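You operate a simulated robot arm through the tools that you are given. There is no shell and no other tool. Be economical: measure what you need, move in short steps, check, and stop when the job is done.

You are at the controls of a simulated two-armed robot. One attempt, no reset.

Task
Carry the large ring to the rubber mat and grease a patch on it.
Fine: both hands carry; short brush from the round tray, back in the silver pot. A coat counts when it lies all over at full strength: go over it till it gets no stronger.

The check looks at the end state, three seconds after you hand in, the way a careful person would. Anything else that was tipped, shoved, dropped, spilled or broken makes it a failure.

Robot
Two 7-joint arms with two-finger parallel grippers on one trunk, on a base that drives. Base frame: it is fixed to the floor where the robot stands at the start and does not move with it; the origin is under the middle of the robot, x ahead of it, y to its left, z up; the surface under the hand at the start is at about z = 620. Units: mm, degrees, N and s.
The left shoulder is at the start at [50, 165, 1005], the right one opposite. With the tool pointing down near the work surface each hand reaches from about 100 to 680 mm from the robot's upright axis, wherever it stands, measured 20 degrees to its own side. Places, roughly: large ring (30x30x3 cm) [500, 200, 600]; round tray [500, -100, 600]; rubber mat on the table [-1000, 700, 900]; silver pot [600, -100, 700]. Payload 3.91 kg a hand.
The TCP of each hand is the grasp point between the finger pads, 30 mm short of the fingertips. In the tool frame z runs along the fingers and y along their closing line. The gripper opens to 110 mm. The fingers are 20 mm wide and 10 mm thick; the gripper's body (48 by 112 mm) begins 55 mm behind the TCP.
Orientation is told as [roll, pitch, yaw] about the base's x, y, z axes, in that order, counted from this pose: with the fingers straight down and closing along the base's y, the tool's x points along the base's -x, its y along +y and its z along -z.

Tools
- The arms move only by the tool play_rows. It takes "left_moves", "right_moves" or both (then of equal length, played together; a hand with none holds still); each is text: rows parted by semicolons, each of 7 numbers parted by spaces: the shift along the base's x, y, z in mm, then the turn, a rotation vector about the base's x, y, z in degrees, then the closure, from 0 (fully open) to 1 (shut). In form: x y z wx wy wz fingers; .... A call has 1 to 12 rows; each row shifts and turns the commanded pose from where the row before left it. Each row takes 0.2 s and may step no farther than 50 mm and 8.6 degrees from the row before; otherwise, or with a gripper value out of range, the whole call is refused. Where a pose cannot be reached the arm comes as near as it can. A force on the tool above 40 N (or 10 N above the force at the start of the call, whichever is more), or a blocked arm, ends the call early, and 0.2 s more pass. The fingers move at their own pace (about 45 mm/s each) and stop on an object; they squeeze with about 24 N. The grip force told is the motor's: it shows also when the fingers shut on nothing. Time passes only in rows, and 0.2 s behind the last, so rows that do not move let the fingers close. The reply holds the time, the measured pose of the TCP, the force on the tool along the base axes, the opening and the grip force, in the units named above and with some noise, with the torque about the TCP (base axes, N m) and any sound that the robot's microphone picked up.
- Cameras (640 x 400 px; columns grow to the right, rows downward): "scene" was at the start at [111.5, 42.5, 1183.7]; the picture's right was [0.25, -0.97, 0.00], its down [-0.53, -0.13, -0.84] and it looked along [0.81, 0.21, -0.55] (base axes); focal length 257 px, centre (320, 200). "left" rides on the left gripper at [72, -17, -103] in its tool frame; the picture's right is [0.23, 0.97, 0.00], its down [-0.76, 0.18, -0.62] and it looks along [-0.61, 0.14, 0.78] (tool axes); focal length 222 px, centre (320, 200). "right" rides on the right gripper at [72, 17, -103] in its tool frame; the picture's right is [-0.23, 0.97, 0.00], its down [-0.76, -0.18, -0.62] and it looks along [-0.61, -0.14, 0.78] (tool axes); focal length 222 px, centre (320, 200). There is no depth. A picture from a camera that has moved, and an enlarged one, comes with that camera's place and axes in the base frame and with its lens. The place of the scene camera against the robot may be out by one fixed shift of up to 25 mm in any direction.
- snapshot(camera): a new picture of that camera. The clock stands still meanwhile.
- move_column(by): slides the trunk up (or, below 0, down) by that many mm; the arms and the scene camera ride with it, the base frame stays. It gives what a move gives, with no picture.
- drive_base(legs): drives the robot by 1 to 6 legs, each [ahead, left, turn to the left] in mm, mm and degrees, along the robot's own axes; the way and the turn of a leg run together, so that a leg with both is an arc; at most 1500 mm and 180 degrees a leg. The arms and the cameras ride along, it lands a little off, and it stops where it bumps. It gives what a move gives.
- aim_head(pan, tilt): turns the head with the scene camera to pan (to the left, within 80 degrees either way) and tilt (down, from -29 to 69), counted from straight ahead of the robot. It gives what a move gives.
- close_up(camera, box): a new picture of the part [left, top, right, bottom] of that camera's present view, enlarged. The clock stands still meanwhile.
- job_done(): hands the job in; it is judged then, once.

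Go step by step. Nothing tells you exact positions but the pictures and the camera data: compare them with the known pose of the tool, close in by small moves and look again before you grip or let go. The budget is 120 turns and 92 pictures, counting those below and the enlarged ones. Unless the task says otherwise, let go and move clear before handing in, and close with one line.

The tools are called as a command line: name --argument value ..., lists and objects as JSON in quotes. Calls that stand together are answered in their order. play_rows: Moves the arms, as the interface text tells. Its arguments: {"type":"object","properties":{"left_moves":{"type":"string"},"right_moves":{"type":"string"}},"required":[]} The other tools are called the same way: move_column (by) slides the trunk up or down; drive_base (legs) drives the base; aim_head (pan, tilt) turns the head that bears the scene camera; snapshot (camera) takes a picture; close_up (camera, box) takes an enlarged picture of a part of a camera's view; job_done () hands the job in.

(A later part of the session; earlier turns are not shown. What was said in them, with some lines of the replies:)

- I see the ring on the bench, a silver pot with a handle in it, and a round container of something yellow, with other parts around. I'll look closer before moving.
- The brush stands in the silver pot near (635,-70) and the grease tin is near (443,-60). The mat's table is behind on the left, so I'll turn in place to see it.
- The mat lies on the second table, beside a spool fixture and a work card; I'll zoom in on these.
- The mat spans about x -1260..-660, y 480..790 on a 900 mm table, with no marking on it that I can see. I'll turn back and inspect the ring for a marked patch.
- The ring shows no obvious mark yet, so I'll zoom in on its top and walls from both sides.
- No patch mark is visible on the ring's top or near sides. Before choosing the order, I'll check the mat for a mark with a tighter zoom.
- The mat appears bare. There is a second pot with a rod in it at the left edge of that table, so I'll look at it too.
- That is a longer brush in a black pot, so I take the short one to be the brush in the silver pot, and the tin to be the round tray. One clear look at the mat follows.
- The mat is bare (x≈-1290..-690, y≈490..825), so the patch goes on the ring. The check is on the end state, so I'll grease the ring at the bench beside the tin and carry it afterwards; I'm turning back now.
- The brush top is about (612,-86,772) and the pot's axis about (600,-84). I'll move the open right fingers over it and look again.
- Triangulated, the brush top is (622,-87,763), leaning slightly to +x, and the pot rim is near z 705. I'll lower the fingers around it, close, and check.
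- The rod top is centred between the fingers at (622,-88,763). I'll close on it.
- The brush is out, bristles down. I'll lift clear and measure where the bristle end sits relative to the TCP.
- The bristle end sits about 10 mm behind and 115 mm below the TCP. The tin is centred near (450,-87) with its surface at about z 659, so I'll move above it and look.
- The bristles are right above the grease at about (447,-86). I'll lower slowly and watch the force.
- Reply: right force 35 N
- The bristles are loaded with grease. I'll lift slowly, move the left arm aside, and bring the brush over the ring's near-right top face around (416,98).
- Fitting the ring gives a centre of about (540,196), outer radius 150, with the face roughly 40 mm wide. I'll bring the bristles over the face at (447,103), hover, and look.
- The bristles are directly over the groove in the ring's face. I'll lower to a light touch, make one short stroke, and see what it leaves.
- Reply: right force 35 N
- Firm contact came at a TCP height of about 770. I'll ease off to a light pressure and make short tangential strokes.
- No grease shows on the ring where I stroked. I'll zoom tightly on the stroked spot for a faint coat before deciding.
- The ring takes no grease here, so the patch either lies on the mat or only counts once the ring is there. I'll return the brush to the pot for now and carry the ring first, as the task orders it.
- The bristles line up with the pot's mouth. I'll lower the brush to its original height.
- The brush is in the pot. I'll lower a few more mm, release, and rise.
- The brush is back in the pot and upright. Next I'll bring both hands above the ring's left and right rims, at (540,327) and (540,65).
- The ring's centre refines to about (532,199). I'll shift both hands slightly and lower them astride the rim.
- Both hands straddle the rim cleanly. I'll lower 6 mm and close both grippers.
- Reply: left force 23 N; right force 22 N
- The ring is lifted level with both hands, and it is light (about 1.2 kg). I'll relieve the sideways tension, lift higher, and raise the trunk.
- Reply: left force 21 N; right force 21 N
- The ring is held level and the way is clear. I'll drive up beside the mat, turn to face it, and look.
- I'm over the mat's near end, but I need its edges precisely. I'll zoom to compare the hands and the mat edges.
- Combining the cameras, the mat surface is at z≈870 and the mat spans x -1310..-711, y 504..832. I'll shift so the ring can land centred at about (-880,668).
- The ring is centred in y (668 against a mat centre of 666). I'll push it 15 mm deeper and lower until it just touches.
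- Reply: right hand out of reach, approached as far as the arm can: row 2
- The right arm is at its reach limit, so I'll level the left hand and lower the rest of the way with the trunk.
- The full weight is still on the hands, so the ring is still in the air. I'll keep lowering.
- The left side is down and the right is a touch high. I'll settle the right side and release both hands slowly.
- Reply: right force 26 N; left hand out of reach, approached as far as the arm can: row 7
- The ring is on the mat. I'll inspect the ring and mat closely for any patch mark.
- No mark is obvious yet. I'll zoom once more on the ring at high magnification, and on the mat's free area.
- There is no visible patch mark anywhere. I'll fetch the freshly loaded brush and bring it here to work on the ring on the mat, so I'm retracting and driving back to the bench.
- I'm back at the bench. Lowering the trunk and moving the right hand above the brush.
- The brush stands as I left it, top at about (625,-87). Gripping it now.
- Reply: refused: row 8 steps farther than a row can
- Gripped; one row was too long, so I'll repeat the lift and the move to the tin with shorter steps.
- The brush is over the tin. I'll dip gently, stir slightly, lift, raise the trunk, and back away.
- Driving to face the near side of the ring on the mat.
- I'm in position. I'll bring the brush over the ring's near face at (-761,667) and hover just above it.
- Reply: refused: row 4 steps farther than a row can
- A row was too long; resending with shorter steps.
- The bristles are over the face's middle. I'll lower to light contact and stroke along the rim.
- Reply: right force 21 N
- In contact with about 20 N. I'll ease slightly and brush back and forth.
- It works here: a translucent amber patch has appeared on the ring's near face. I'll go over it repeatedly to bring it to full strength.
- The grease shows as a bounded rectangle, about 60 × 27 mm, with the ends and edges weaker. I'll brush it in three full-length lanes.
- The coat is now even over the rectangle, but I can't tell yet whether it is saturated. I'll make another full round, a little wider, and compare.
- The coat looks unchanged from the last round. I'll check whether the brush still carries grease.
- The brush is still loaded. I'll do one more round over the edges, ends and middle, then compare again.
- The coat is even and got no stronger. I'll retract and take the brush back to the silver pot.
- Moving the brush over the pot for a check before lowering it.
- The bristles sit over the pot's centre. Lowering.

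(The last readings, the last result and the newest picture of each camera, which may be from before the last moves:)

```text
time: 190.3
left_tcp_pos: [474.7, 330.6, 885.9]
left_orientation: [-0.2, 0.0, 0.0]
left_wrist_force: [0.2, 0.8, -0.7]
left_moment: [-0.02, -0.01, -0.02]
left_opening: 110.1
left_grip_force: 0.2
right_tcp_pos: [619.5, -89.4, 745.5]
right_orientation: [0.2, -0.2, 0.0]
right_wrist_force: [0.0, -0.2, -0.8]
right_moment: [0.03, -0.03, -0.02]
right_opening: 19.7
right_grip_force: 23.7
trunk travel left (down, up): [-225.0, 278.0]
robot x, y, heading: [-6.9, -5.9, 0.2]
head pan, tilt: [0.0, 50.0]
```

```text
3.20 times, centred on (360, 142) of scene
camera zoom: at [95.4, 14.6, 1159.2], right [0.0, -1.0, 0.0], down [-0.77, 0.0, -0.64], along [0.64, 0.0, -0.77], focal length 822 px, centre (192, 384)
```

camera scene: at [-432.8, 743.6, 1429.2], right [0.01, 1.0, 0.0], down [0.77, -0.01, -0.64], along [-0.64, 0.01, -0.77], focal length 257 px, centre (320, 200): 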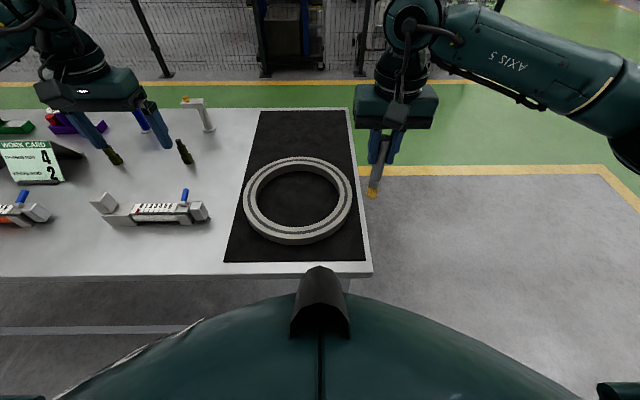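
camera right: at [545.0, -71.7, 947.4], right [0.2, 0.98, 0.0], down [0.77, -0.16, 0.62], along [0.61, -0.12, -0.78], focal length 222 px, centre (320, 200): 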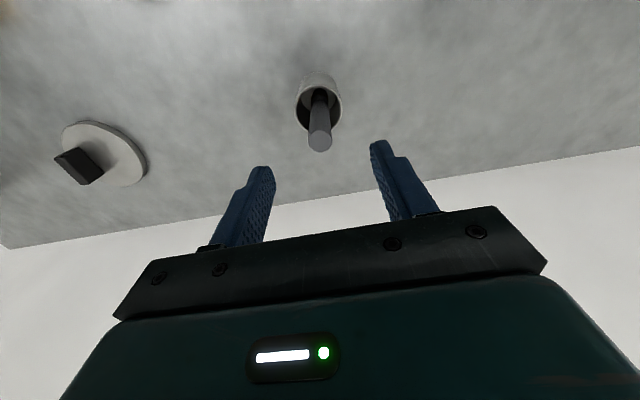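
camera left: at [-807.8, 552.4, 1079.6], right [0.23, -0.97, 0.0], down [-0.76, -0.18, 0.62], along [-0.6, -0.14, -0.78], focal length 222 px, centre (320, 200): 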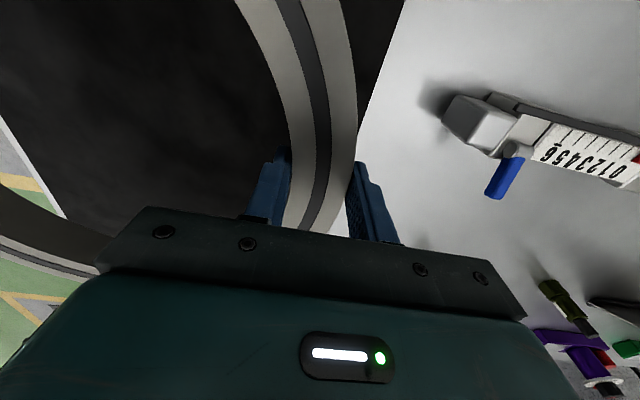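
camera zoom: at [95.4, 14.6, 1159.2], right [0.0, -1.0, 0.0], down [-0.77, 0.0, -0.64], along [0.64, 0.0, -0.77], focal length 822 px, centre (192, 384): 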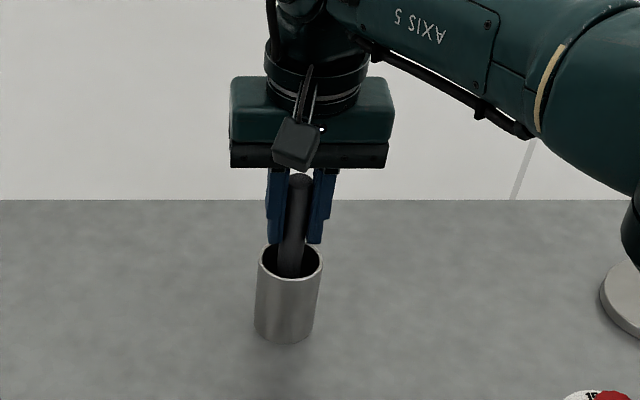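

The brush is inside the pot. Releasing slowly and rising straight up.

play_rows --right_moves "0 0 -2 0 0 0 1;0 0 0 0 0 0 0.75;0 0 0 0 0 0 0.6;0 0 0 0 0 0 0.4;0 0 0 0 0 0 0.4;0 0 0 0 0 0 0.4;0 0 40 0 0 0 0.4;0 0 45 0 0 0 0.4;0 0 45 0 0 0 0.4;-30 0 30 0 0 0 0.4"

snapshot --camera "scene"

```text
time: 192.5
left_tcp_pos: [473.2, 329.6, 885.5]
left_orientation: [-0.2, 0.1, 0.1]
left_wrist_force: [0.6, -0.8, 1.0]
left_moment: [-0.01, -0.04, 0.0]
left_opening: 110.1
left_grip_force: 0.1
right_tcp_pos: [588.8, -90.0, 904.7]
right_orientation: [0.3, -0.1, 0.1]
right_wrist_force: [0.9, 0.2, 0.5]
right_moment: [0.0, -0.03, -0.01]
right_opening: 66.1
right_grip_force: 0.0
trunk travel left (down, up): [-225.0, 278.0]
robot x, y, heading: [-6.7, -5.7, -0.1]
head pan, tilt: [0.0, 50.0]
```

```text
8 pictures are left
camera scene: at [95.2, 14.5, 1159.3], right [0.0, -1.0, 0.0], down [-0.77, 0.0, -0.64], along [0.64, 0.0, -0.77], focal length 257 px, centre (320, 200)
```

scene: 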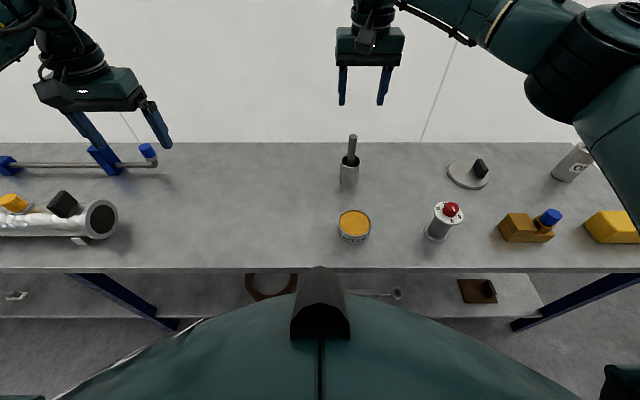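

The brush stands back in the silver pot, the bench is undisturbed, and the ring lies on the mat with an even coat. I'm handing in.

job_done

```text
The job is handed in.
```

The large ring is on the rubber mat with one evenly greased patch, brushed until it got no stronger, and the short brush is back in the silver pot.
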